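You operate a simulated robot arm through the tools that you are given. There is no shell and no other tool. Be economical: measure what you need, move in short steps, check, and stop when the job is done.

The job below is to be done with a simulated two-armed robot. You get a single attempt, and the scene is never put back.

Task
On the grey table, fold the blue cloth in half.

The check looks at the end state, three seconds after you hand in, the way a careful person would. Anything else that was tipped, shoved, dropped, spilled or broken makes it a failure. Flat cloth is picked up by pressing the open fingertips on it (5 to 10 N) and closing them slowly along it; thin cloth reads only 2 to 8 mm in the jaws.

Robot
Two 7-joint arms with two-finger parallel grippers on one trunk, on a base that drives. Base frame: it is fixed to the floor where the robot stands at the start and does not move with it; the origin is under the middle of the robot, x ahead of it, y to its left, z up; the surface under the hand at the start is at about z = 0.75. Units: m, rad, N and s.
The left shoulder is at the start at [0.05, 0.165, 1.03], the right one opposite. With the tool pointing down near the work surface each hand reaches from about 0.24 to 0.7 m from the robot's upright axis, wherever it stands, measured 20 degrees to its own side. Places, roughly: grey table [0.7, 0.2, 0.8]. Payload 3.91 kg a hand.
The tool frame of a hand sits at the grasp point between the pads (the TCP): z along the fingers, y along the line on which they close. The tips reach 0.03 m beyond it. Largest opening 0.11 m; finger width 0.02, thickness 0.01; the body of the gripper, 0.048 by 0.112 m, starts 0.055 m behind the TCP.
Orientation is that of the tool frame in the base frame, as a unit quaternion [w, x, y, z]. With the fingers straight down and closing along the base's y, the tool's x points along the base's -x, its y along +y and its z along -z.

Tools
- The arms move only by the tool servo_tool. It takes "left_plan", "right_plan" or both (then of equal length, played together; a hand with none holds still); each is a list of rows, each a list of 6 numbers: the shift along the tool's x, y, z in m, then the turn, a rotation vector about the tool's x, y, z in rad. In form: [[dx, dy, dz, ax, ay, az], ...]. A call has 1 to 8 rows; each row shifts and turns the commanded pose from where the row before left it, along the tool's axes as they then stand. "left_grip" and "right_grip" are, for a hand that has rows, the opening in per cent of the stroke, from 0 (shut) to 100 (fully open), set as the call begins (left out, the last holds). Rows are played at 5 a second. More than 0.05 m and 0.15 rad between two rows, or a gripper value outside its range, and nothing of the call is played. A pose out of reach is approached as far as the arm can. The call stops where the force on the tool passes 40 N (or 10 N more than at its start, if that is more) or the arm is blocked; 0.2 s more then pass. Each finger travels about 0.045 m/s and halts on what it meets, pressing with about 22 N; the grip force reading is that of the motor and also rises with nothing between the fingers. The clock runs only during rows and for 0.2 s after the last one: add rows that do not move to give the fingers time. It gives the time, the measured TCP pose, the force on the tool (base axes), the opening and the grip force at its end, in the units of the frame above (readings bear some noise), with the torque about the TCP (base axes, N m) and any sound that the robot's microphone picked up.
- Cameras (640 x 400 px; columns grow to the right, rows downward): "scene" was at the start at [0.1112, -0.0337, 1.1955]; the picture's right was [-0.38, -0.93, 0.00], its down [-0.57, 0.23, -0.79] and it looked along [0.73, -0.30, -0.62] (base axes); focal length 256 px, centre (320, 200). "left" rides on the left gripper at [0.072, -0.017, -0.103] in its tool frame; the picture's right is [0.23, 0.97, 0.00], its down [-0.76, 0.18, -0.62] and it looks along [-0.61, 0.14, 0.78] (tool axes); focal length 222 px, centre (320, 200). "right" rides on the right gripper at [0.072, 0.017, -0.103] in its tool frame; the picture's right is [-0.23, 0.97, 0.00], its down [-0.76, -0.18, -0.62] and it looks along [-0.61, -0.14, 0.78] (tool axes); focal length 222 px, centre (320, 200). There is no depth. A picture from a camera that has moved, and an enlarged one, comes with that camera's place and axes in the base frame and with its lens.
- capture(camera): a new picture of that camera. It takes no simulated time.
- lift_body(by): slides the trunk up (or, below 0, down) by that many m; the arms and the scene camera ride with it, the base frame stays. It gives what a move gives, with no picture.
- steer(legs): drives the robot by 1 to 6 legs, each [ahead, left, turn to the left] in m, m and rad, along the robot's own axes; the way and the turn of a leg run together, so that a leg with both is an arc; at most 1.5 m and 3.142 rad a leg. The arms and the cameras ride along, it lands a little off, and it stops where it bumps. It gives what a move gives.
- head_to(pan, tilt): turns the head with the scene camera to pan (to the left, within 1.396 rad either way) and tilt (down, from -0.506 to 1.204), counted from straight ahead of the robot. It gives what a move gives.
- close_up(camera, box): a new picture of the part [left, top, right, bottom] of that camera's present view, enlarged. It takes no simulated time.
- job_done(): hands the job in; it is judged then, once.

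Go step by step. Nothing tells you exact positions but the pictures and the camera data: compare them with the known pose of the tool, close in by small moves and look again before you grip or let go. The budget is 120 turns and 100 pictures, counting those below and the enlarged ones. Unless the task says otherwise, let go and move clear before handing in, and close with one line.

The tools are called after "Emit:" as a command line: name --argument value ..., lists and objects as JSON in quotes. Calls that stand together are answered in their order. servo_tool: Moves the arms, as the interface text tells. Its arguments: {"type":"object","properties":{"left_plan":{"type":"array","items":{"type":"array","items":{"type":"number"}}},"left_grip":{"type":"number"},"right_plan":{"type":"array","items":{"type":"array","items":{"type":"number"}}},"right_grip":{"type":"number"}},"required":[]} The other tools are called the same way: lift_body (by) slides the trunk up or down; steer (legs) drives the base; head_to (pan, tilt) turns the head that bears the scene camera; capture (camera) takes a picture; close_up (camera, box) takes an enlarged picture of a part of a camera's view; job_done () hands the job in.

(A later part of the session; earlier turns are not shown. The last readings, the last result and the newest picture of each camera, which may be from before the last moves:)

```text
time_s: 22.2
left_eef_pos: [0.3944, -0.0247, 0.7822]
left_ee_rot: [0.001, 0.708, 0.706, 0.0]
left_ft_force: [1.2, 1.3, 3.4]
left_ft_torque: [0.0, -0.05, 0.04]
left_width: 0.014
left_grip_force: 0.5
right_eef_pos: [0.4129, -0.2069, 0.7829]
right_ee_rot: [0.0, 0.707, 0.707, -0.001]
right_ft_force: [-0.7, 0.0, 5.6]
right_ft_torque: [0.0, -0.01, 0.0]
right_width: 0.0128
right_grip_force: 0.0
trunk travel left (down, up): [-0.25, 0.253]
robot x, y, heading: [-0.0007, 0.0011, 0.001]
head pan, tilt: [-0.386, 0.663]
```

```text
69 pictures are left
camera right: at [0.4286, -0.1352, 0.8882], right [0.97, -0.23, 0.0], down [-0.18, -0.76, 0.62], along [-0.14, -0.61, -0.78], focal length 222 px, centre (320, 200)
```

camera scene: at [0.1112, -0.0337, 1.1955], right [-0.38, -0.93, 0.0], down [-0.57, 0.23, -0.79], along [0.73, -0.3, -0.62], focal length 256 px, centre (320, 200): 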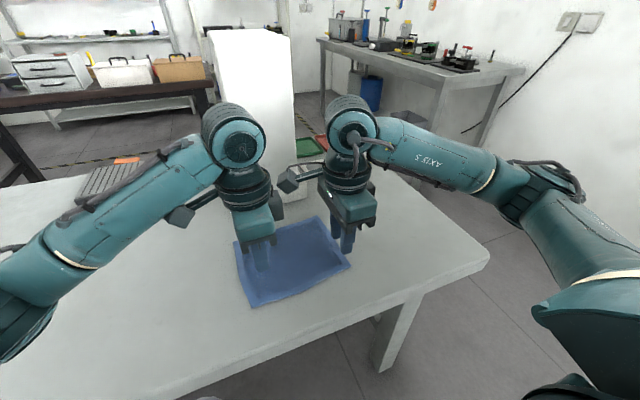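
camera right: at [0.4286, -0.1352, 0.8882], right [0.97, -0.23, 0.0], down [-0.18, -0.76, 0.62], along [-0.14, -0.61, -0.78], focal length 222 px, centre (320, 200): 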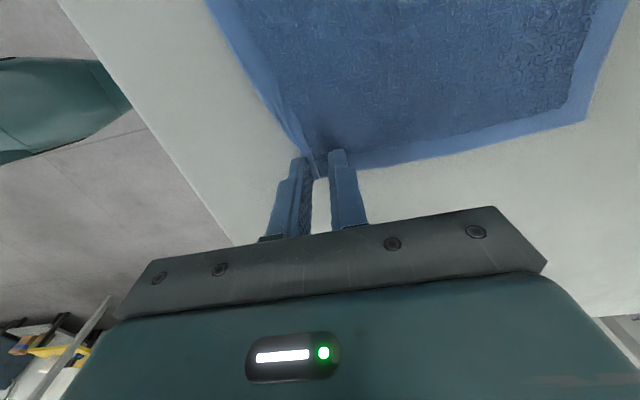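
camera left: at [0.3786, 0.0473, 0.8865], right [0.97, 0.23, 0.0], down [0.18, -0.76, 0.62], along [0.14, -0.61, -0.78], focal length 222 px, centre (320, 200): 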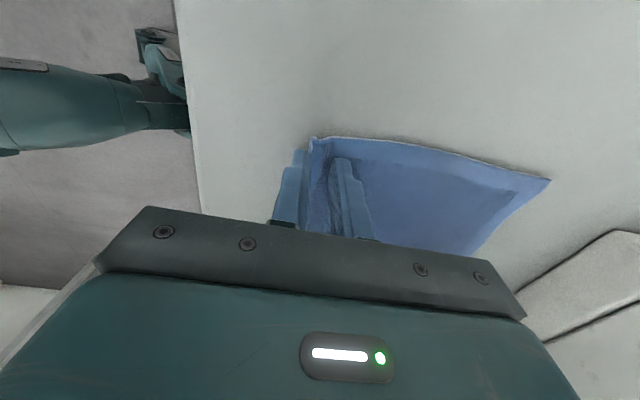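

Cloth is being drawn up between the pads on both hands. I'll close fully.

Emit:
servo_tool --left_plan '[[0, 0, 0.0003, 0, 0, 0], [0, 0, 0, 0, 0, 0]]' --right_plan '[[0, 0, 0, 0, 0, 0], [0, 0, 0, 0, 0, 0]]' --left_grip 6 --right_grip 6

Emit:
servo_tool --left_plan '[[0, 0, 0, 0, 0, 0], [0, 0, 0, 0, 0, 0], [0, 0, 0, 0, 0, 0]]' --right_plan '[[0, 0, 0, 0, 0, 0], [0, 0, 0, 0, 0, 0], [0, 0, 0, 0, 0, 0]]' --left_grip 0 --right_grip 0

Emit:
servo_tool --left_plan '[[0, 0, -0.005, 0, 0, 0], [0, 0.003, -0.01, 0, 0, 0], [0, 0.005, -0.01, 0, 0, 0], [0, 0, 0, 0, 0, 0]]' --right_plan '[[0, 0, -0.005, 0, 0, 0], [0, 0.003, -0.01, 0, 0, 0], [0, 0.005, -0.01, 0, 0, 0], [0, 0, 0, 0, 0, 0]]'

Emit:
close_up --camera "scene" --box '[200, 190, 400, 315]'

Emit:
capture --camera "left"

Emit:
capture --camera "right"

```text
time_s: 22.8
left_eef_pos: [0.3965, -0.0234, 0.7844]
left_ee_rot: [-0.001, 0.707, 0.708, 0.0]
left_ft_force: [-1.7, -0.4, 7.1]
left_ft_torque: [0.0, 0.04, -0.01]
left_width: 0.0071
left_grip_force: 0.9
right_eef_pos: [0.411, -0.208, 0.7833]
right_ee_rot: [0.001, 0.707, 0.707, -0.001]
right_ft_force: [0.5, 0.5, 5.3]
right_ft_torque: [0.0, -0.06, 0.0]
right_width: 0.0072
right_grip_force: 0.5
trunk travel left (down, up): [-0.25, 0.253]
robot x, y, heading: [0.0007, -0.001, 0.003]
head pan, tilt: [-0.386, 0.663]
```

```text
time_s: 23.6
left_eef_pos: [0.3971, -0.0237, 0.7825]
left_ee_rot: [0.001, 0.707, 0.707, 0.001]
left_ft_force: [0.0, -1.8, 8.8]
left_ft_torque: [-0.03, -0.01, -0.05]
left_width: 0.0035
left_grip_force: 22.1
right_eef_pos: [0.4116, -0.2078, 0.7849]
right_ee_rot: [0.001, 0.706, 0.708, -0.001]
right_ft_force: [0.7, 0.7, 4.6]
right_ft_torque: [0.0, -0.04, 0.01]
right_width: 0.0037
right_grip_force: 21.8
trunk travel left (down, up): [-0.25, 0.253]
robot x, y, heading: [0.0009, -0.0013, 0.004]
head pan, tilt: [-0.386, 0.663]
```

```text
time_s: 24.6
left_eef_pos: [0.4049, -0.0231, 0.8075]
left_ee_rot: [0.0, 0.707, 0.707, 0.0]
left_ft_force: [-0.5, -0.6, -0.2]
left_ft_torque: [-0.01, 0.0, 0.0]
left_width: 0.0034
left_grip_force: 21.8
right_eef_pos: [0.4201, -0.2082, 0.8079]
right_ee_rot: [-0.001, 0.707, 0.707, -0.002]
right_ft_force: [-0.1, 0.2, 0.0]
right_ft_torque: [0.05, 0.0, -0.01]
right_width: 0.0038
right_grip_force: 22.8
trunk travel left (down, up): [-0.25, 0.253]
robot x, y, heading: [0.0023, -0.0028, -0.001]
head pan, tilt: [-0.386, 0.663]
```

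```text
3.20 times, centred on (300, 252) of scene
camera zoom: at [0.1112, -0.0337, 1.1955], right [-0.38, -0.93, 0.0], down [-0.57, 0.23, -0.79], along [0.73, -0.3, -0.62], focal length 821 px, centre (384, 32)
```

zoom: 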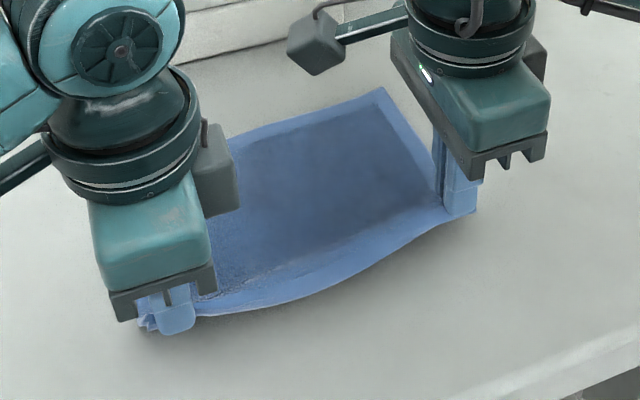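

```text
67 pictures are left
camera left: at [0.3882, 0.0478, 0.9107], right [0.97, 0.23, 0.0], down [0.18, -0.76, 0.62], along [0.14, -0.61, -0.78], focal length 222 px, centre (320, 200)
```

left: 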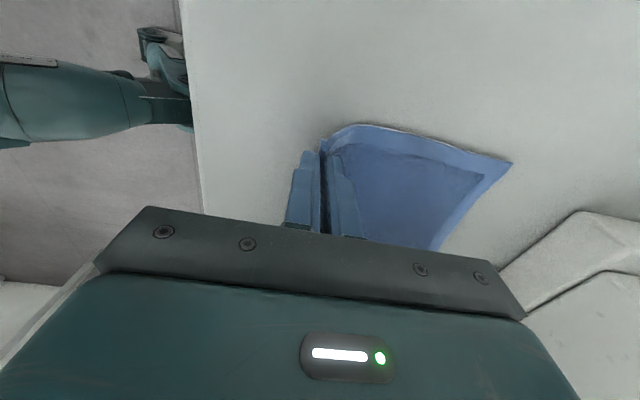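

```text
66 pictures are left
camera right: at [0.4372, -0.1355, 0.9131], right [0.97, -0.23, 0.0], down [-0.18, -0.76, 0.62], along [-0.14, -0.61, -0.78], focal length 222 px, centre (320, 200)
```

right: 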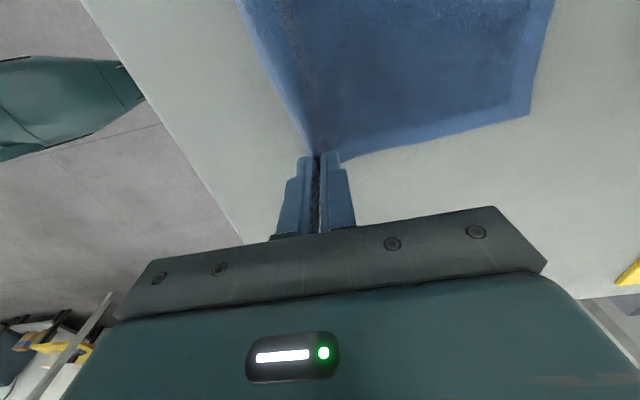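

Both near corners are held cleanly with the edge standing between the pads. Now I'll carry them over in an arc toward the far edge, first half.

Emit:
servo_tool --left_plan '[[0, 0.014, -0.01275, 0, 0, 0], [0, 0.014, -0.01275, 0, 0, 0], [0, 0.016, -0.0085, 0, 0, 0], [0, 0.016, -0.0085, 0, 0, 0], [0, 0.018, 0.0015, 0, 0, 0], [0, 0.018, 0.0015, 0, 0, 0], [0, 0, 0, 0, 0, 0]]' --right_plan '[[0, 0.014, -0.01275, 0, 0, 0], [0, 0.014, -0.01275, 0, 0, 0], [0, 0.016, -0.0085, 0, 0, 0], [0, 0.016, -0.0085, 0, 0, 0], [0, 0.018, 0.0015, 0, 0, 0], [0, 0.018, 0.0015, 0, 0, 0], [0, 0, 0, 0, 0, 0]]'

Emit:
capture --camera "scene"

Emit:
capture --camera "left"

Emit:
capture --camera "right"

```text
time_s: 26.2
left_eef_pos: [0.5014, -0.0254, 0.8472]
left_ee_rot: [-0.001, 0.707, 0.707, 0.0]
left_ft_force: [-0.2, 0.1, -0.1]
left_ft_torque: [-0.04, -0.07, 0.04]
left_width: 0.0036
left_grip_force: 22.0
right_eef_pos: [0.5171, -0.21, 0.8473]
right_ee_rot: [0.0, 0.706, 0.708, 0.0]
right_ft_force: [-0.1, 0.3, 0.4]
right_ft_torque: [0.01, -0.03, 0.0]
right_width: 0.0035
right_grip_force: 21.6
trunk travel left (down, up): [-0.25, 0.253]
robot x, y, heading: [-0.0023, 0.0013, -0.0]
head pan, tilt: [-0.386, 0.663]
```

```text
65 pictures are left
camera scene: at [0.1112, -0.0337, 1.1955], right [-0.38, -0.93, 0.0], down [-0.57, 0.23, -0.79], along [0.73, -0.3, -0.62], focal length 256 px, centre (320, 200)
```

scene: 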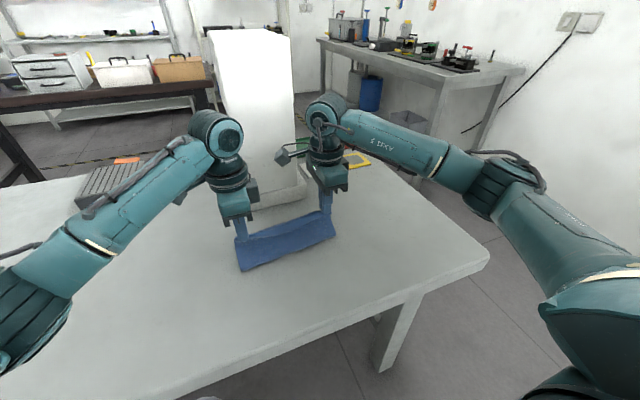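

```text
64 pictures are left
camera left: at [0.4844, 0.046, 0.9506], right [0.97, 0.23, 0.0], down [0.18, -0.76, 0.62], along [0.14, -0.61, -0.78], focal length 222 px, centre (320, 200)
```

left: 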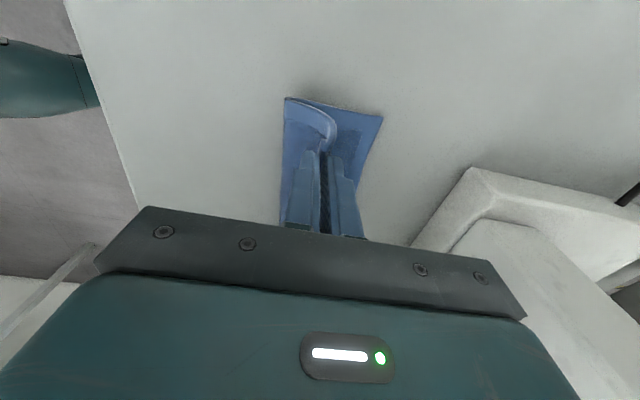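

```text
63 pictures are left
camera right: at [0.5339, -0.1378, 0.9518], right [0.97, -0.23, 0.0], down [-0.18, -0.76, 0.62], along [-0.14, -0.61, -0.78], focal length 222 px, centre (320, 200)
```

right: 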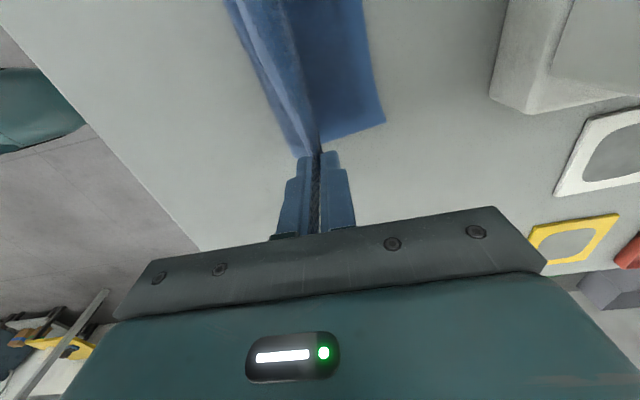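

The fold is forming nicely with the crease about mid-cloth. I'll continue the arc downward to just above the far half.

Emit:
servo_tool --left_plan '[[0, 0.012, 0.008, 0, 0, 0], [0, 0.012, 0.008, 0, 0, 0], [0, 0.007, 0.012, 0, 0, 0], [0, 0.007, 0.012, 0, 0, 0], [0, 0.004, 0.008, 0, 0, 0], [0, 0, 0, 0, 0, 0]]' --right_plan '[[0, 0.012, 0.008, 0, 0, 0], [0, 0.012, 0.008, 0, 0, 0], [0, 0.007, 0.012, 0, 0, 0], [0, 0.007, 0.012, 0, 0, 0], [0, 0.004, 0.008, 0, 0, 0], [0, 0, 0, 0, 0, 0]]'

Emit:
close_up --camera "scene" --box '[200, 170, 400, 295]'

Emit:
capture --camera "left"

Emit:
capture --camera "right"

```text
time_s: 27.6
left_eef_pos: [0.5427, -0.0249, 0.7995]
left_ee_rot: [0.001, 0.707, 0.707, 0.0]
left_ft_force: [0.1, -0.1, -0.7]
left_ft_torque: [0.01, 0.0, 0.02]
left_width: 0.0036
left_grip_force: 22.5
right_eef_pos: [0.5582, -0.2067, 0.7959]
right_ee_rot: [0.001, 0.707, 0.707, -0.001]
right_ft_force: [-0.1, 0.2, 0.2]
right_ft_torque: [0.0, -0.02, 0.0]
right_width: 0.0035
right_grip_force: 21.9
trunk travel left (down, up): [-0.25, 0.253]
robot x, y, heading: [-0.0011, -0.0034, 0.003]
head pan, tilt: [-0.386, 0.663]
```

```text
3.20 times, centred on (300, 232) of scene
camera zoom: at [0.1112, -0.0337, 1.1955], right [-0.38, -0.93, 0.0], down [-0.57, 0.23, -0.79], along [0.73, -0.3, -0.62], focal length 821 px, centre (384, 96)
```

zoom: 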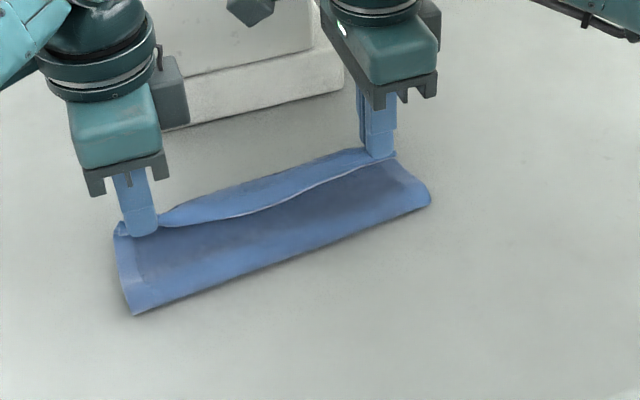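

```text
61 pictures are left
camera left: at [0.5262, 0.0464, 0.9022], right [0.97, 0.23, 0.0], down [0.18, -0.76, 0.62], along [0.14, -0.61, -0.78], focal length 222 px, centre (320, 200)
```

left: 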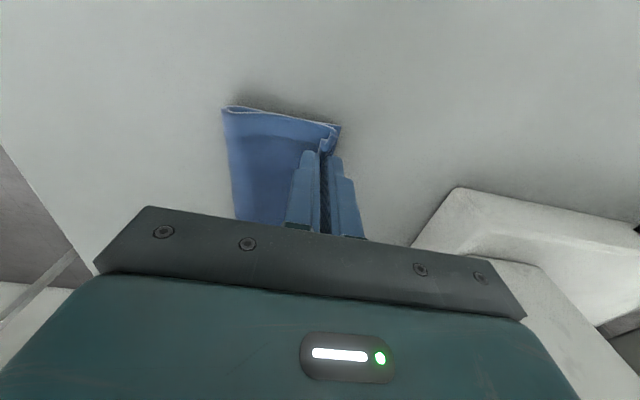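

```text
60 pictures are left
camera right: at [0.5748, -0.1351, 0.9017], right [0.97, -0.23, 0.0], down [-0.18, -0.76, 0.62], along [-0.14, -0.61, -0.78], focal length 222 px, centre (320, 200)
```

right: 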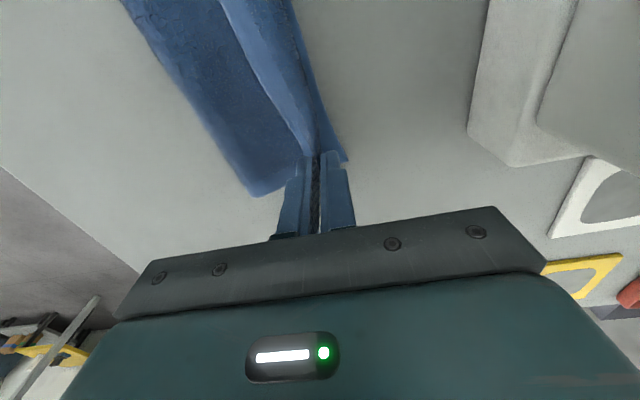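

The far corners sit just under the pads: left edge at about x 0.553–0.56, right about 0.575, with the held strip about 1–1.5 cm, so the placement matches. I'll lower a bit and open slightly.

Emit:
servo_tool --left_plan '[[0, 0.001, 0.005, 0, 0, 0], [0, 0, 0.005, 0, 0, 0], [0, 0, 0, 0, 0, 0]]' --right_plan '[[0, 0.001, 0.004, 0, 0, 0], [0, 0, 0.003, 0, 0, 0], [0, 0, 0, 0, 0, 0]]'

Emit:
servo_tool --left_plan '[[0, 0, 0, 0, 0, 0], [0, 0, 0, 0, 0, 0], [0, 0, 0, 0, 0, 0]]' --right_plan '[[0, 0, 0, 0, 0, 0], [0, 0, 0, 0, 0, 0], [0, 0, 0, 0, 0, 0]]' --left_grip 14 --right_grip 14

Emit:
close_up --camera "scene" --box '[200, 170, 400, 295]'

Emit:
capture --camera "left"

Emit:
capture --camera "right"

```text
time_s: 28.4
left_eef_pos: [0.5435, -0.0233, 0.7905]
left_ee_rot: [0.0, 0.707, 0.707, 0.001]
left_ft_force: [-0.2, -0.4, 1.9]
left_ft_torque: [-0.05, -0.03, 0.02]
left_width: 0.0034
left_grip_force: 21.8
right_eef_pos: [0.5584, -0.2076, 0.7909]
right_ee_rot: [0.001, 0.706, 0.708, 0.0]
right_ft_force: [0.1, 0.0, 2.9]
right_ft_torque: [0.02, -0.03, -0.05]
right_width: 0.0039
right_grip_force: 22.0
trunk travel left (down, up): [-0.25, 0.253]
robot x, y, heading: [-0.0002, 0.0033, -0.001]
head pan, tilt: [-0.386, 0.663]
```

```text
time_s: 29.2
left_eef_pos: [0.5432, -0.0242, 0.7902]
left_ee_rot: [0.0, 0.707, 0.707, 0.0]
left_ft_force: [0.3, 0.6, 0.7]
left_ft_torque: [-0.01, -0.03, 0.01]
left_width: 0.0155
left_grip_force: 0.0
right_eef_pos: [0.5587, -0.2071, 0.7913]
right_ee_rot: [0.001, 0.706, 0.708, -0.002]
right_ft_force: [-0.2, 0.5, 1.6]
right_ft_torque: [0.02, 0.02, 0.03]
right_width: 0.0153
right_grip_force: 0.0
trunk travel left (down, up): [-0.25, 0.253]
robot x, y, heading: [-0.0034, -0.0002, 0.003]
head pan, tilt: [-0.386, 0.663]
```

```text
3.20 times, centred on (300, 232) of scene
camera zoom: at [0.1111, -0.0337, 1.1955], right [-0.38, -0.93, 0.0], down [-0.57, 0.23, -0.79], along [0.73, -0.3, -0.62], focal length 821 px, centre (384, 96)
```

zoom: 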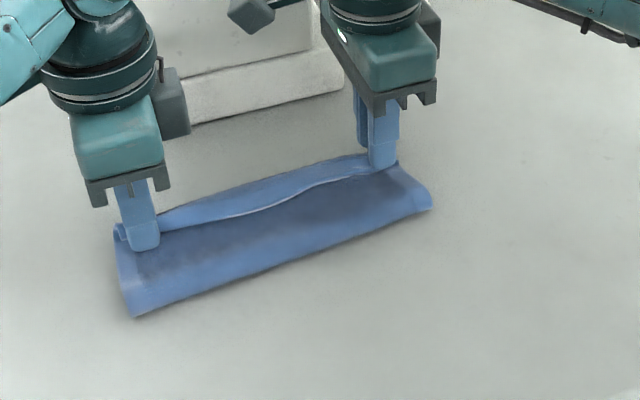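

```text
58 pictures are left
camera left: at [0.527, 0.0471, 0.8928], right [0.97, 0.23, 0.0], down [0.18, -0.76, 0.62], along [0.14, -0.61, -0.78], focal length 222 px, centre (320, 200)
```

left: 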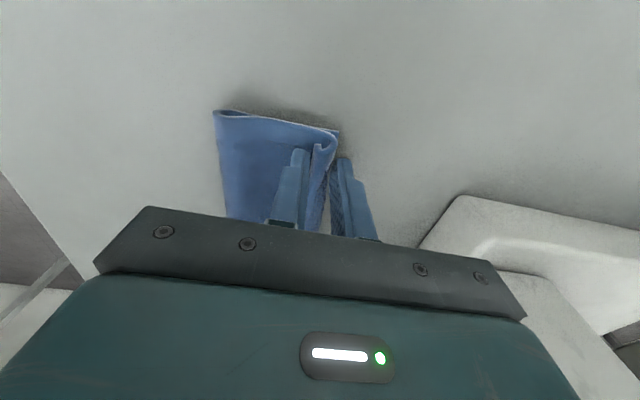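

```text
57 pictures are left
camera right: at [0.5755, -0.1353, 0.8953], right [0.97, -0.23, 0.0], down [-0.18, -0.76, 0.62], along [-0.14, -0.61, -0.78], focal length 222 px, centre (320, 200)
```

right: 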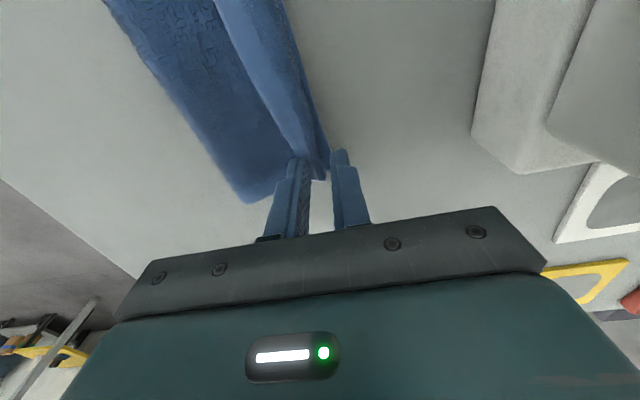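

The free edge is still curled back toward the near side, with the near finger behind it. Sliding both open hands a little in +x, slightly raised, should push the edge over flat toward the far edge.

Emit:
servo_tool --left_plan '[[0, 0, -0.003, 0, 0, 0], [0, 0.006, 0, 0, 0, 0], [0, 0.006, 0, 0, 0, 0], [0, 0.006, 0, 0, 0, 0], [0, 0.004, 0, 0, 0, 0], [0, 0, 0, 0, 0, 0]]' --right_plan '[[0, 0, -0.003, 0, 0, 0], [0, 0.006, 0, 0, 0, 0], [0, 0.006, 0, 0, 0, 0], [0, 0.006, 0, 0, 0, 0], [0, 0.004, 0, 0, 0, 0], [0, 0, 0, 0, 0, 0]]'

Emit:
close_up --camera "scene" --box '[200, 170, 400, 295]'

Emit:
capture --camera "left"

Emit:
capture --camera "right"

```text
time_s: 30.6
left_eef_pos: [0.5639, -0.0229, 0.7917]
left_ee_rot: [0.0, 0.707, 0.707, 0.0]
left_ft_force: [0.1, -0.8, -0.2]
left_ft_torque: [0.0, 0.02, -0.02]
left_width: 0.0152
left_grip_force: 0.2
right_eef_pos: [0.5815, -0.2087, 0.7953]
right_ee_rot: [0.0, 0.707, 0.707, -0.001]
right_ft_force: [0.0, -0.7, 0.3]
right_ft_torque: [0.05, 0.01, 0.0]
right_width: 0.0157
right_grip_force: 0.3
trunk travel left (down, up): [-0.25, 0.253]
robot x, y, heading: [0.0023, -0.0007, -0.002]
head pan, tilt: [-0.386, 0.663]
```

```text
3.20 times, centred on (300, 232) of scene
camera zoom: at [0.1112, -0.0337, 1.1955], right [-0.38, -0.93, 0.0], down [-0.57, 0.23, -0.79], along [0.73, -0.3, -0.62], focal length 821 px, centre (384, 96)
```

zoom: 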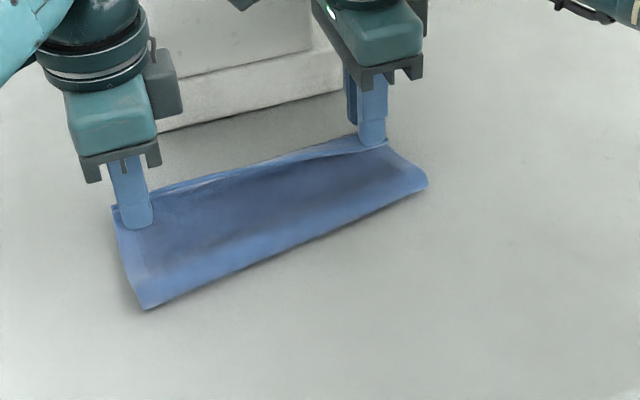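

```text
55 pictures are left
camera left: at [0.5475, 0.048, 0.8947], right [0.97, 0.23, 0.0], down [0.18, -0.76, 0.62], along [0.14, -0.61, -0.78], focal length 222 px, centre (320, 200)
```

left: 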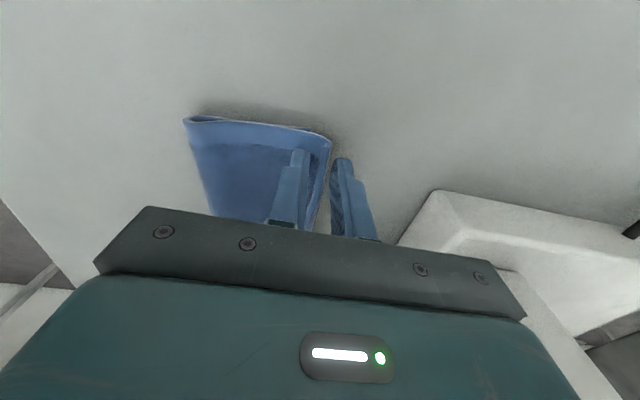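

```text
54 pictures are left
camera right: at [0.5989, -0.1357, 0.9001], right [0.97, -0.23, 0.0], down [-0.18, -0.76, 0.62], along [-0.14, -0.61, -0.78], focal length 222 px, centre (320, 200)
```

right: 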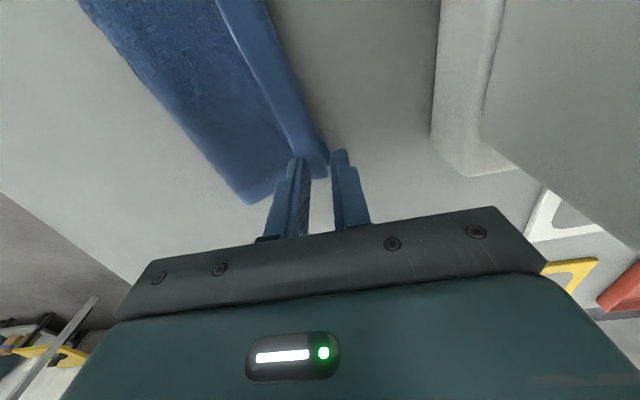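

The edge looks flipped over much better. I'll raise both hands and look.

Emit:
servo_tool --left_plan '[[0, 0, -0.01, 0, 0, 0], [0, -0.005, -0.03, 0, 0, 0], [0, -0.02, -0.04, 0, 0, 0], [0.02, -0.03, -0.02, 0, 0, 0], [0.03, -0.02, 0, 0, 0, 0], [0.04, 0, 0, 0, 0, 0]]' --right_plan '[[0, 0, -0.01, 0, 0, 0], [0, -0.005, -0.03, 0, 0, 0], [0, -0.02, -0.04, 0, 0, 0], [-0.02, -0.03, -0.02, 0, 0, 0], [-0.03, -0.02, 0, 0, 0, 0], [-0.04, 0, 0, 0, 0, 0]]'

Emit:
close_up --camera "scene" --box '[200, 170, 400, 295]'

Emit:
capture --camera "left"

Emit:
capture --camera "right"

```text
time_s: 32.0
left_eef_pos: [0.491, 0.0656, 0.8931]
left_ee_rot: [0.0, 0.707, 0.707, 0.0]
left_ft_force: [0.1, -0.8, 0.1]
left_ft_torque: [0.02, 0.03, -0.01]
left_width: 0.0153
left_grip_force: 0.0
right_eef_pos: [0.5006, -0.2948, 0.8953]
right_ee_rot: [0.0, 0.706, 0.708, -0.001]
right_ft_force: [0.1, 0.4, 0.2]
right_ft_torque: [-0.02, 0.03, -0.03]
right_width: 0.0155
right_grip_force: 0.1
trunk travel left (down, up): [-0.25, 0.253]
robot x, y, heading: [-0.0, -0.0006, -0.003]
head pan, tilt: [-0.386, 0.663]
```

```text
3.20 times, centred on (300, 232) of scene
camera zoom: at [0.1111, -0.0337, 1.1955], right [-0.38, -0.93, 0.0], down [-0.57, 0.23, -0.79], along [0.73, -0.3, -0.62], focal length 821 px, centre (384, 96)
```

zoom: 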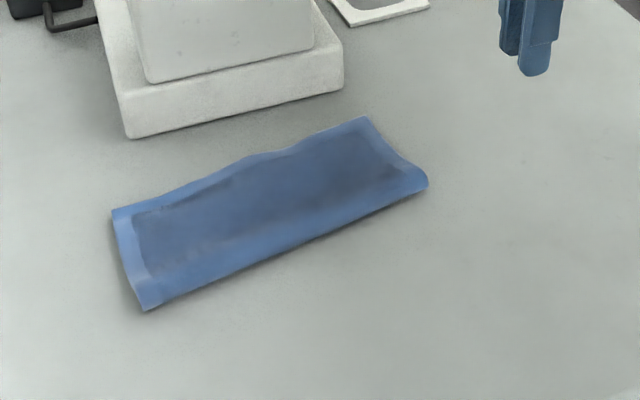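

```text
52 pictures are left
camera left: at [0.474, 0.1368, 0.9959], right [0.97, 0.23, 0.0], down [0.18, -0.76, 0.62], along [0.14, -0.61, -0.78], focal length 222 px, centre (320, 200)
```

left: 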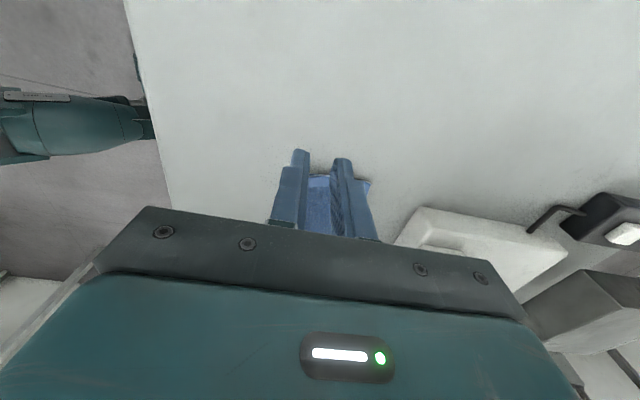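

```text
51 pictures are left
camera right: at [0.5178, -0.2218, 0.9995], right [0.97, -0.23, 0.0], down [-0.18, -0.76, 0.62], along [-0.14, -0.61, -0.78], focal length 222 px, centre (320, 200)
```

right: 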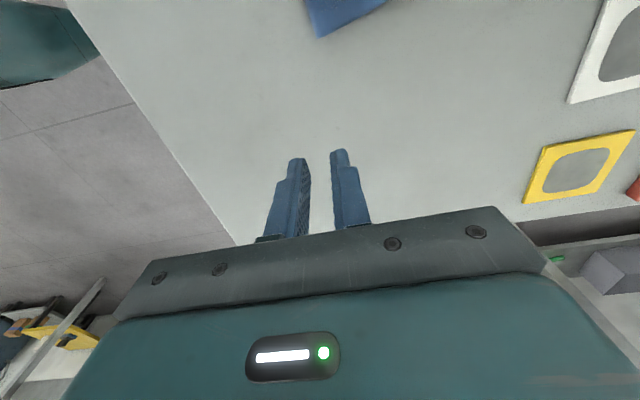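

The cloth now looks neatly folded. I'll zoom in to check the edge alignment.

Emit:
close_up --camera "scene" --box '[225, 195, 345, 270]'

Emit:
servo_tool --left_plan '[[0.04, 0, -0.02, 0, 0, 0], [0.04, 0, 0, 0, 0, 0], [0.03, 0, 0, 0, 0, 0], [0, 0, 0, 0, 0, 0]]' --right_plan '[[0.03, 0, -0.04, 0, 0, 0], [0.04, 0.0, -0.03, 0, 0, 0], [0.04, 0, 0, 0, 0, 0], [0, 0, 0, 0, 0, 0]]'

Emit:
capture --camera "left"

Emit:
capture --camera "right"

```text
5.33 times, centred on (285, 232) of scene
camera zoom: at [0.1111, -0.0337, 1.1955], right [-0.38, -0.93, 0.0], down [-0.57, 0.23, -0.79], along [0.73, -0.3, -0.62], focal length 1368 px, centre (507, 27)
```

zoom: 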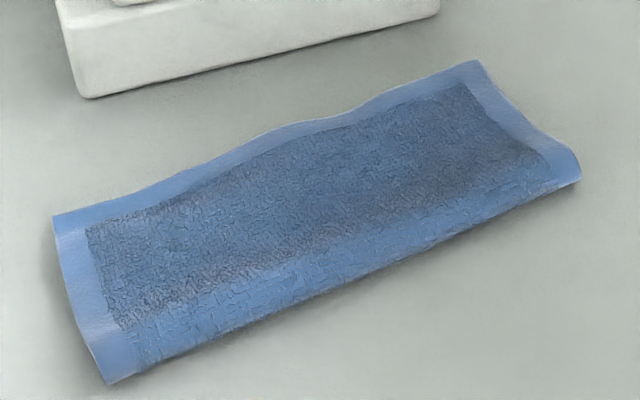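

```text
time_s: 33.0
left_eef_pos: [0.4902, 0.1752, 0.9122]
left_ee_rot: [0.0, 0.708, 0.707, 0.0]
left_ft_force: [-0.6, 0.1, -0.9]
left_ft_torque: [0.01, -0.01, 0.02]
left_width: 0.0154
left_grip_force: 0.0
right_eef_pos: [0.5043, -0.1885, 0.9638]
right_ee_rot: [0.0, 0.707, 0.707, -0.002]
right_ft_force: [-0.1, -0.4, 0.6]
right_ft_torque: [-0.01, -0.01, -0.01]
right_width: 0.0156
right_grip_force: 0.0
trunk travel left (down, up): [-0.25, 0.253]
robot x, y, heading: [0.0024, -0.0013, -0.001]
head pan, tilt: [-0.386, 0.663]
```

```text
49 pictures are left
camera left: at [0.4734, 0.2473, 1.0151], right [0.97, 0.23, 0.0], down [0.18, -0.76, 0.62], along [0.14, -0.61, -0.78], focal length 222 px, centre (320, 200)
```

left: 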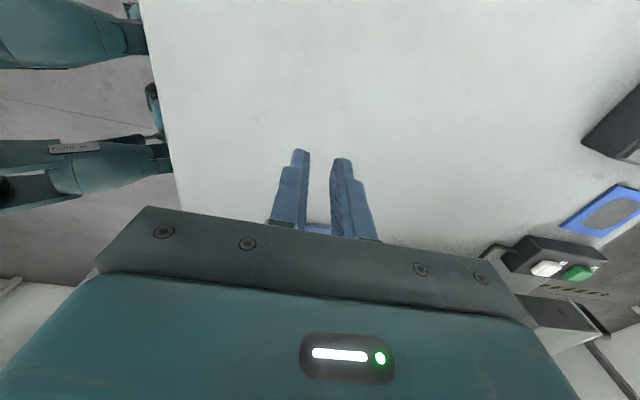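

```text
48 pictures are left
camera right: at [0.5212, -0.1162, 1.0687], right [0.97, -0.23, 0.0], down [-0.18, -0.76, 0.62], along [-0.14, -0.61, -0.78], focal length 222 px, centre (320, 200)
```

right: 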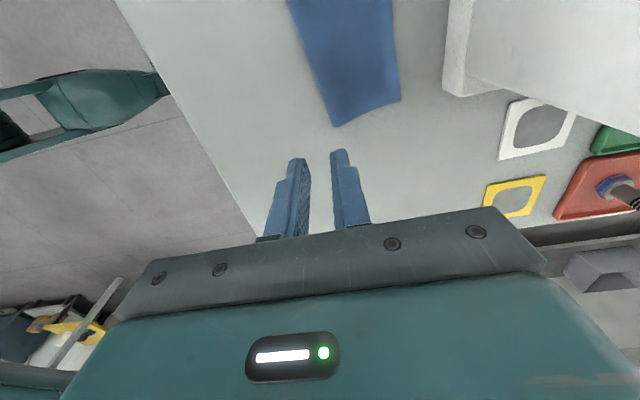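

The top layer seems about 1 cm deeper than half, so it may overshoot the bottom edge. I'll bring the left camera to view the left end from the side.

Emit:
servo_tool --left_plan '[[-0.044, -0.0075, 0.018, 0, 0, 0], [-0.044, -0.0075, 0.018, 0, 0, 0], [-0.044, -0.0075, 0.018, 0, 0, 0], [-0.043, -0.0075, 0.018, 0, 0, 0], [0, 0, 0, 0, 0, 0]]'

Emit:
close_up --camera "left" --box '[290, 80, 530, 230]'

Emit:
close_up --camera "right" --box '[260, 0, 460, 125]'

```text
time_s: 34.2
left_eef_pos: [0.458, 0.0006, 0.8393]
left_ee_rot: [0.0, 0.707, 0.707, 0.0]
left_ft_force: [0.3, -0.6, 0.1]
left_ft_torque: [0.0, 0.01, 0.01]
left_width: 0.0153
left_grip_force: 0.1
right_eef_pos: [0.5048, -0.1892, 0.963]
right_ee_rot: [0.001, 0.707, 0.708, -0.001]
right_ft_force: [0.0, 0.6, 0.2]
right_ft_torque: [-0.01, 0.02, -0.02]
right_width: 0.0154
right_grip_force: 0.0
trunk travel left (down, up): [-0.25, 0.253]
robot x, y, heading: [0.0024, -0.0043, 0.004]
head pan, tilt: [-0.386, 0.663]
```

```text
2.67 times, centred on (410, 155) of left
camera zoom: at [0.4414, 0.0715, 0.9427], right [0.97, 0.23, 0.0], down [0.18, -0.76, 0.62], along [0.14, -0.61, -0.78], focal length 592 px, centre (80, 320)
```

zoom: 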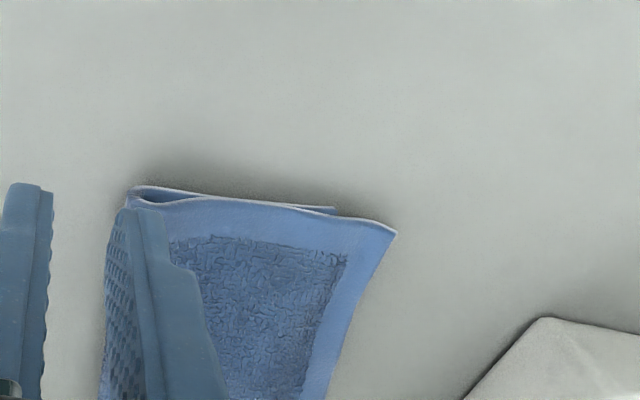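

```text
3.20 times, centred on (360, 62) of right
camera zoom: at [0.5212, -0.1165, 1.0685], right [0.97, -0.23, 0.0], down [-0.18, -0.76, 0.62], along [-0.14, -0.61, -0.78], focal length 711 px, centre (192, 640)
```

zoom: 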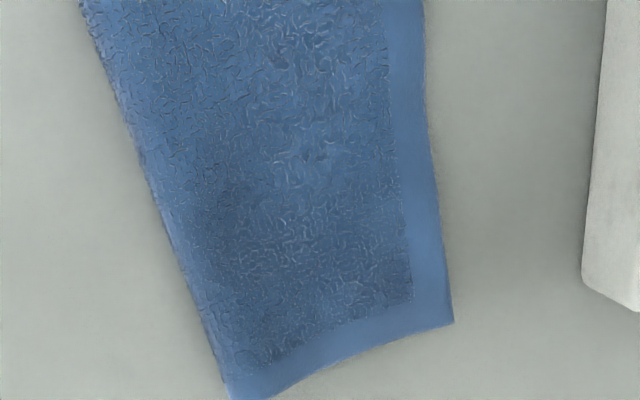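

The top layer overshoots the bottom far edge: on the left 0.576 versus 0.553, on the right about 0.606 versus 0.575. I'll re-pinch that single-layer overhang, lift it, and lay it back about 2.5–3 cm; the right hand goes back to its original yaw to stay clear of the tower.

Emit:
servo_tool --right_plan '[[0, 0, 0, 0, 0, -0.143], [0, 0, 0, 0, 0, -0.143], [0, 0, 0, 0, 0, -0.143], [0, 0, 0, 0, 0, -0.143], [0, 0, 0, 0, 0, -0.143], [0, 0, 0, 0, 0, -0.143]]' --left_plan '[[0, 0, 0, 0, 0, 0], [-0.0055, 0.023, -0.008, 0, 0, 0], [-0.0055, 0.023, 0.01, 0, 0, 0], [-0.0055, 0.023, 0.01, 0, 0, 0], [-0.0055, 0.023, 0.012, 0, 0, 0], [-0.0055, 0.0225, 0.015, 0, 0, 0]]' --left_grip 13

Emit:
servo_tool --right_plan '[[0, 0, 0, 0, 0, -0.143], [0, 0, 0, 0, 0, -0.143], [0, 0, 0, 0, 0, -0.143], [0, 0, 0, 0, 0, -0.143], [0, 0, 0, 0, 0, -0.141], [0, 0, 0, 0, 0, 0]]' --right_grip 20

Emit:
close_up --camera "scene" --box '[200, 170, 400, 295]'

Emit:
capture --camera "left"

Emit:
capture --camera "right"

```text
time_s: 35.6
left_eef_pos: [0.5757, -0.0269, 0.801]
left_ee_rot: [0.0, 0.707, 0.707, -0.001]
left_ft_force: [-0.1, 0.0, -0.2]
left_ft_torque: [-0.02, 0.01, 0.0]
left_width: 0.0144
left_grip_force: 0.1
right_eef_pos: [0.5059, -0.1873, 0.966]
right_ee_rot: [-0.001, 0.347, 0.938, -0.001]
right_ft_force: [0.1, 0.1, 0.5]
right_ft_torque: [0.0, 0.0, -0.01]
right_width: 0.0155
right_grip_force: 0.1
trunk travel left (down, up): [-0.25, 0.253]
robot x, y, heading: [-0.0003, -0.001, 0.006]
head pan, tilt: [-0.386, 0.663]
```

```text
time_s: 37.0
left_eef_pos: [0.5753, -0.0273, 0.8041]
left_ee_rot: [0.001, 0.707, 0.707, 0.0]
left_ft_force: [-0.1, 0.1, -0.3]
left_ft_torque: [0.01, 0.03, -0.03]
left_width: 0.0144
left_grip_force: 0.0
right_eef_pos: [0.507, -0.1876, 0.9646]
right_ee_rot: [0.001, -0.001, 1.0, -0.001]
right_ft_force: [-0.4, -0.1, -0.4]
right_ft_torque: [-0.02, -0.03, -0.01]
right_width: 0.022
right_grip_force: 0.0
trunk travel left (down, up): [-0.25, 0.253]
robot x, y, heading: [-0.001, 0.0005, 0.001]
head pan, tilt: [-0.386, 0.663]
```

```text
3.20 times, centred on (300, 232) of scene
camera zoom: at [0.1112, -0.0337, 1.1955], right [-0.38, -0.93, 0.0], down [-0.57, 0.23, -0.79], along [0.73, -0.3, -0.62], focal length 821 px, centre (384, 96)
```

zoom: 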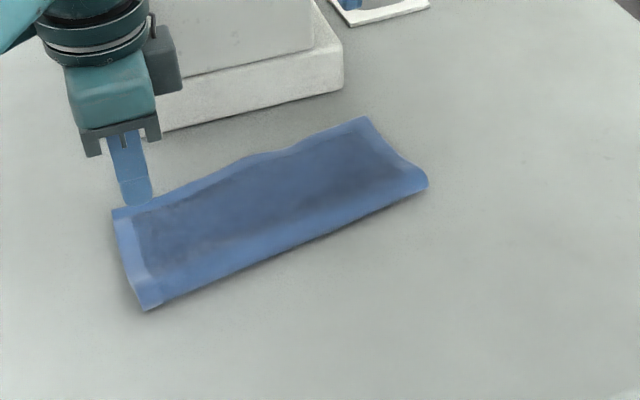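

```text
44 pictures are left
camera left: at [0.5589, 0.0445, 0.9052], right [0.97, 0.23, 0.0], down [0.18, -0.76, 0.62], along [0.14, -0.61, -0.78], focal length 222 px, centre (320, 200)
```

left: 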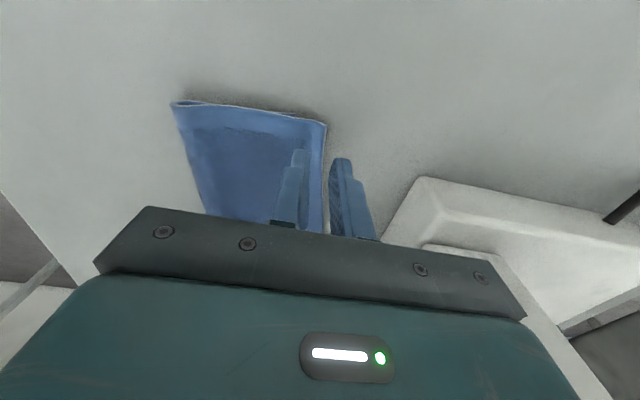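

```text
43 pictures are left
camera right: at [0.4347, -0.1709, 1.0699], right [0.22, 0.97, 0.0], down [0.76, -0.18, 0.62], along [0.61, -0.14, -0.78], focal length 222 px, centre (320, 200)
```

right: 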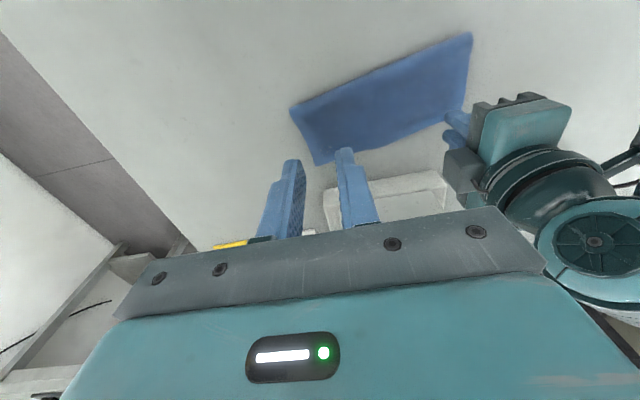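

Left is nearly placed. Before moving the right hand close to the tower I'll zoom in to measure its clearance.

Emit:
close_up --camera "right" --box '[280, 100, 480, 225]'

Emit:
capture --camera "scene"

```text
3.20 times, centred on (380, 162) of right
camera zoom: at [0.4347, -0.1709, 1.0699], right [0.22, 0.97, 0.0], down [0.76, -0.18, 0.62], along [0.61, -0.14, -0.78], focal length 711 px, centre (128, 320)
```

zoom: 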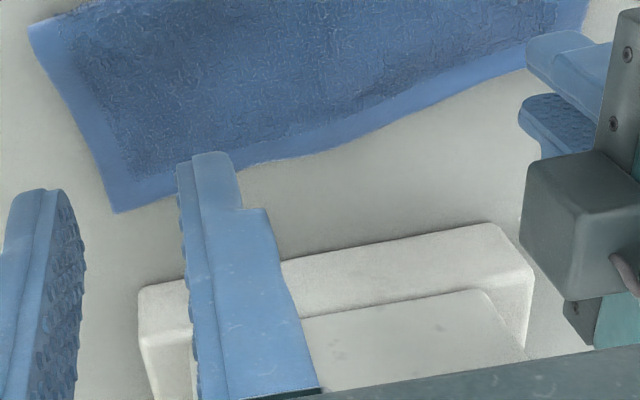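

```text
41 pictures are left
camera scene: at [0.1112, -0.0337, 1.1955], right [-0.38, -0.93, 0.0], down [-0.57, 0.23, -0.79], along [0.73, -0.3, -0.62], focal length 256 px, centre (320, 200)
```

scene: 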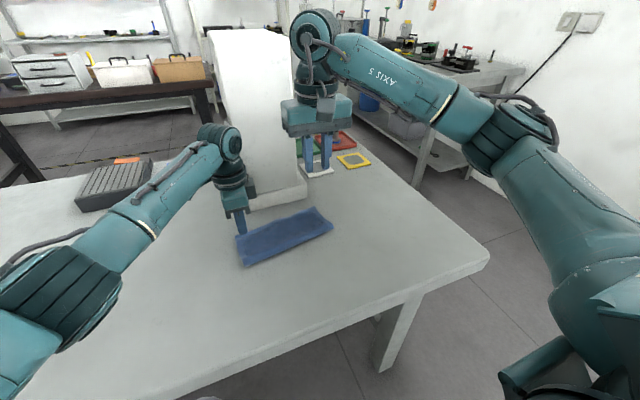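

The tower column stands at about x 0.67 and the right hand and wrist would reach about 0.645, so there is clearance. I'll bring both to pre-grasp.

Emit:
servo_tool --left_plan '[[0, -0.0055, 0, 0, 0, 0], [0, 0, 0, 0, 0, 0], [0, 0, 0.005, 0, 0, 0], [0, 0, 0.005, 0, 0, 0], [0, 0, 0.003, 0, 0, 0], [0, 0, 0, 0, 0, 0]]' --right_plan '[[-0.016, -0.001, 0.033, 0, 0, 0], [-0.016, -0.001, 0.033, 0, 0, 0], [-0.016, -0.001, 0.033, 0, 0, 0], [-0.016, -0.001, 0.033, 0, 0, 0], [-0.016, -0.001, 0.03, 0, 0, 0], [0, 0, 0, 0, 0, 0]]'

Emit:
capture --camera "left"

Emit:
close_up --camera "right" --box '[200, 80, 440, 230]'

Emit:
close_up --camera "scene" --box '[200, 130, 400, 255]'

```text
time_s: 38.4
left_eef_pos: [0.5689, -0.0268, 0.7897]
left_ee_rot: [0.0, 0.707, 0.707, 0.0]
left_ft_force: [-1.0, 0.2, 0.1]
left_ft_torque: [0.03, 0.02, -0.01]
left_width: 0.0144
left_grip_force: 0.1
right_eef_pos: [0.5892, -0.1946, 0.8011]
right_ee_rot: [0.0, -0.001, 1.0, 0.0]
right_ft_force: [-0.1, -0.1, 1.3]
right_ft_torque: [0.02, -0.02, -0.03]
right_width: 0.0221
right_grip_force: 0.0
trunk travel left (down, up): [-0.25, 0.253]
robot x, y, heading: [0.0026, 0.0016, -0.003]
head pan, tilt: [-0.386, 0.663]
```

```text
40 pictures are left
camera left: at [0.5529, 0.0453, 0.8918], right [0.97, 0.23, 0.0], down [0.18, -0.76, 0.62], along [0.14, -0.61, -0.78], focal length 222 px, centre (320, 200)
```

left: 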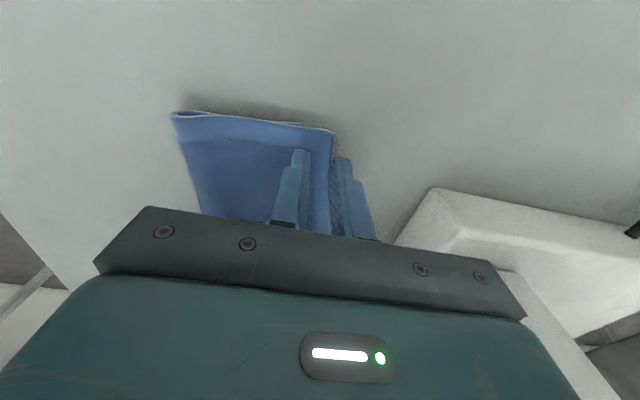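

```text
2.67 times, centred on (320, 155) of right
camera zoom: at [0.5166, -0.177, 0.9055], right [0.23, 0.97, 0.0], down [0.76, -0.18, 0.62], along [0.61, -0.14, -0.78], focal length 592 px, centre (320, 320)
```

zoom: 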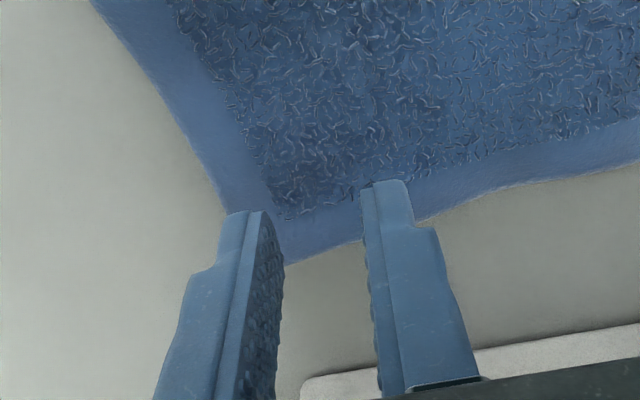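

```text
3.20 times, centred on (300, 192) of scene
camera zoom: at [0.1112, -0.0338, 1.1955], right [-0.38, -0.93, 0.0], down [-0.57, 0.23, -0.79], along [0.73, -0.3, -0.62], focal length 821 px, centre (384, 224)
```

zoom: 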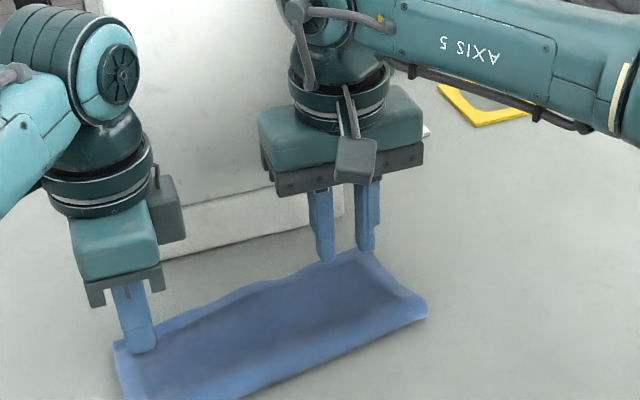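

Both are positioned over the single-layer overhang. I'll go down to contact.

Emit:
servo_tool --left_plan '[[0, 0.002, 0.002, 0, 0, 0], [0, 0, 0.001, 0, 0, 0], [0, 0, 0.001, 0, 0, 0], [0, 0, 0.001, 0, 0, 0], [0, 0, 0, 0, 0, 0]]' --right_plan '[[-0.002, 0.002, 0.008, 0, 0, 0], [0, 0, 0.005, 0, 0, 0], [0, 0, 0.002, 0, 0, 0], [0, 0, 0.001, 0, 0, 0], [0, 0, 0, 0, 0, 0]]'

```text
time_s: 39.6
left_eef_pos: [0.5704, -0.0257, 0.7854]
left_ee_rot: [0.001, 0.708, 0.706, 0.001]
left_ft_force: [0.7, -0.3, 4.8]
left_ft_torque: [0.0, 0.04, -0.02]
left_width: 0.0141
left_grip_force: 0.0
right_eef_pos: [0.5902, -0.192, 0.7884]
right_ee_rot: [0.0, 0.0, 1.0, 0.0]
right_ft_force: [-0.3, 0.0, 1.9]
right_ft_torque: [0.0, 0.03, 0.02]
right_width: 0.0218
right_grip_force: 0.2
trunk travel left (down, up): [-0.25, 0.253]
robot x, y, heading: [-0.0005, 0.0003, -0.0]
head pan, tilt: [-0.386, 0.663]
```

Emit:
servo_tool --left_plan '[[0, 0, 0.0005, 0, 0, 0], [0, 0, 0.0005, 0, 0, 0], [0, 0, 0, 0, 0, 0]]' --right_plan '[[0, 0, 0.002, 0, 0, 0], [0, 0, 0.0015, 0, 0, 0], [0, 0, 0, 0, 0, 0]]'

```text
time_s: 40.4
left_eef_pos: [0.5707, -0.0261, 0.7844]
left_ee_rot: [0.001, 0.707, 0.708, 0.0]
left_ft_force: [0.7, -1.5, 9.2]
left_ft_torque: [-0.06, 0.12, 0.04]
left_width: 0.0142
left_grip_force: 0.0
right_eef_pos: [0.5894, -0.1904, 0.7846]
right_ee_rot: [0.002, 0.0, 1.0, 0.0]
right_ft_force: [2.9, -1.1, 9.2]
right_ft_torque: [-0.07, 0.02, 0.05]
right_width: 0.0219
right_grip_force: 0.1
trunk travel left (down, up): [-0.25, 0.253]
robot x, y, heading: [0.0008, 0.0, 0.002]
head pan, tilt: [-0.386, 0.663]
```

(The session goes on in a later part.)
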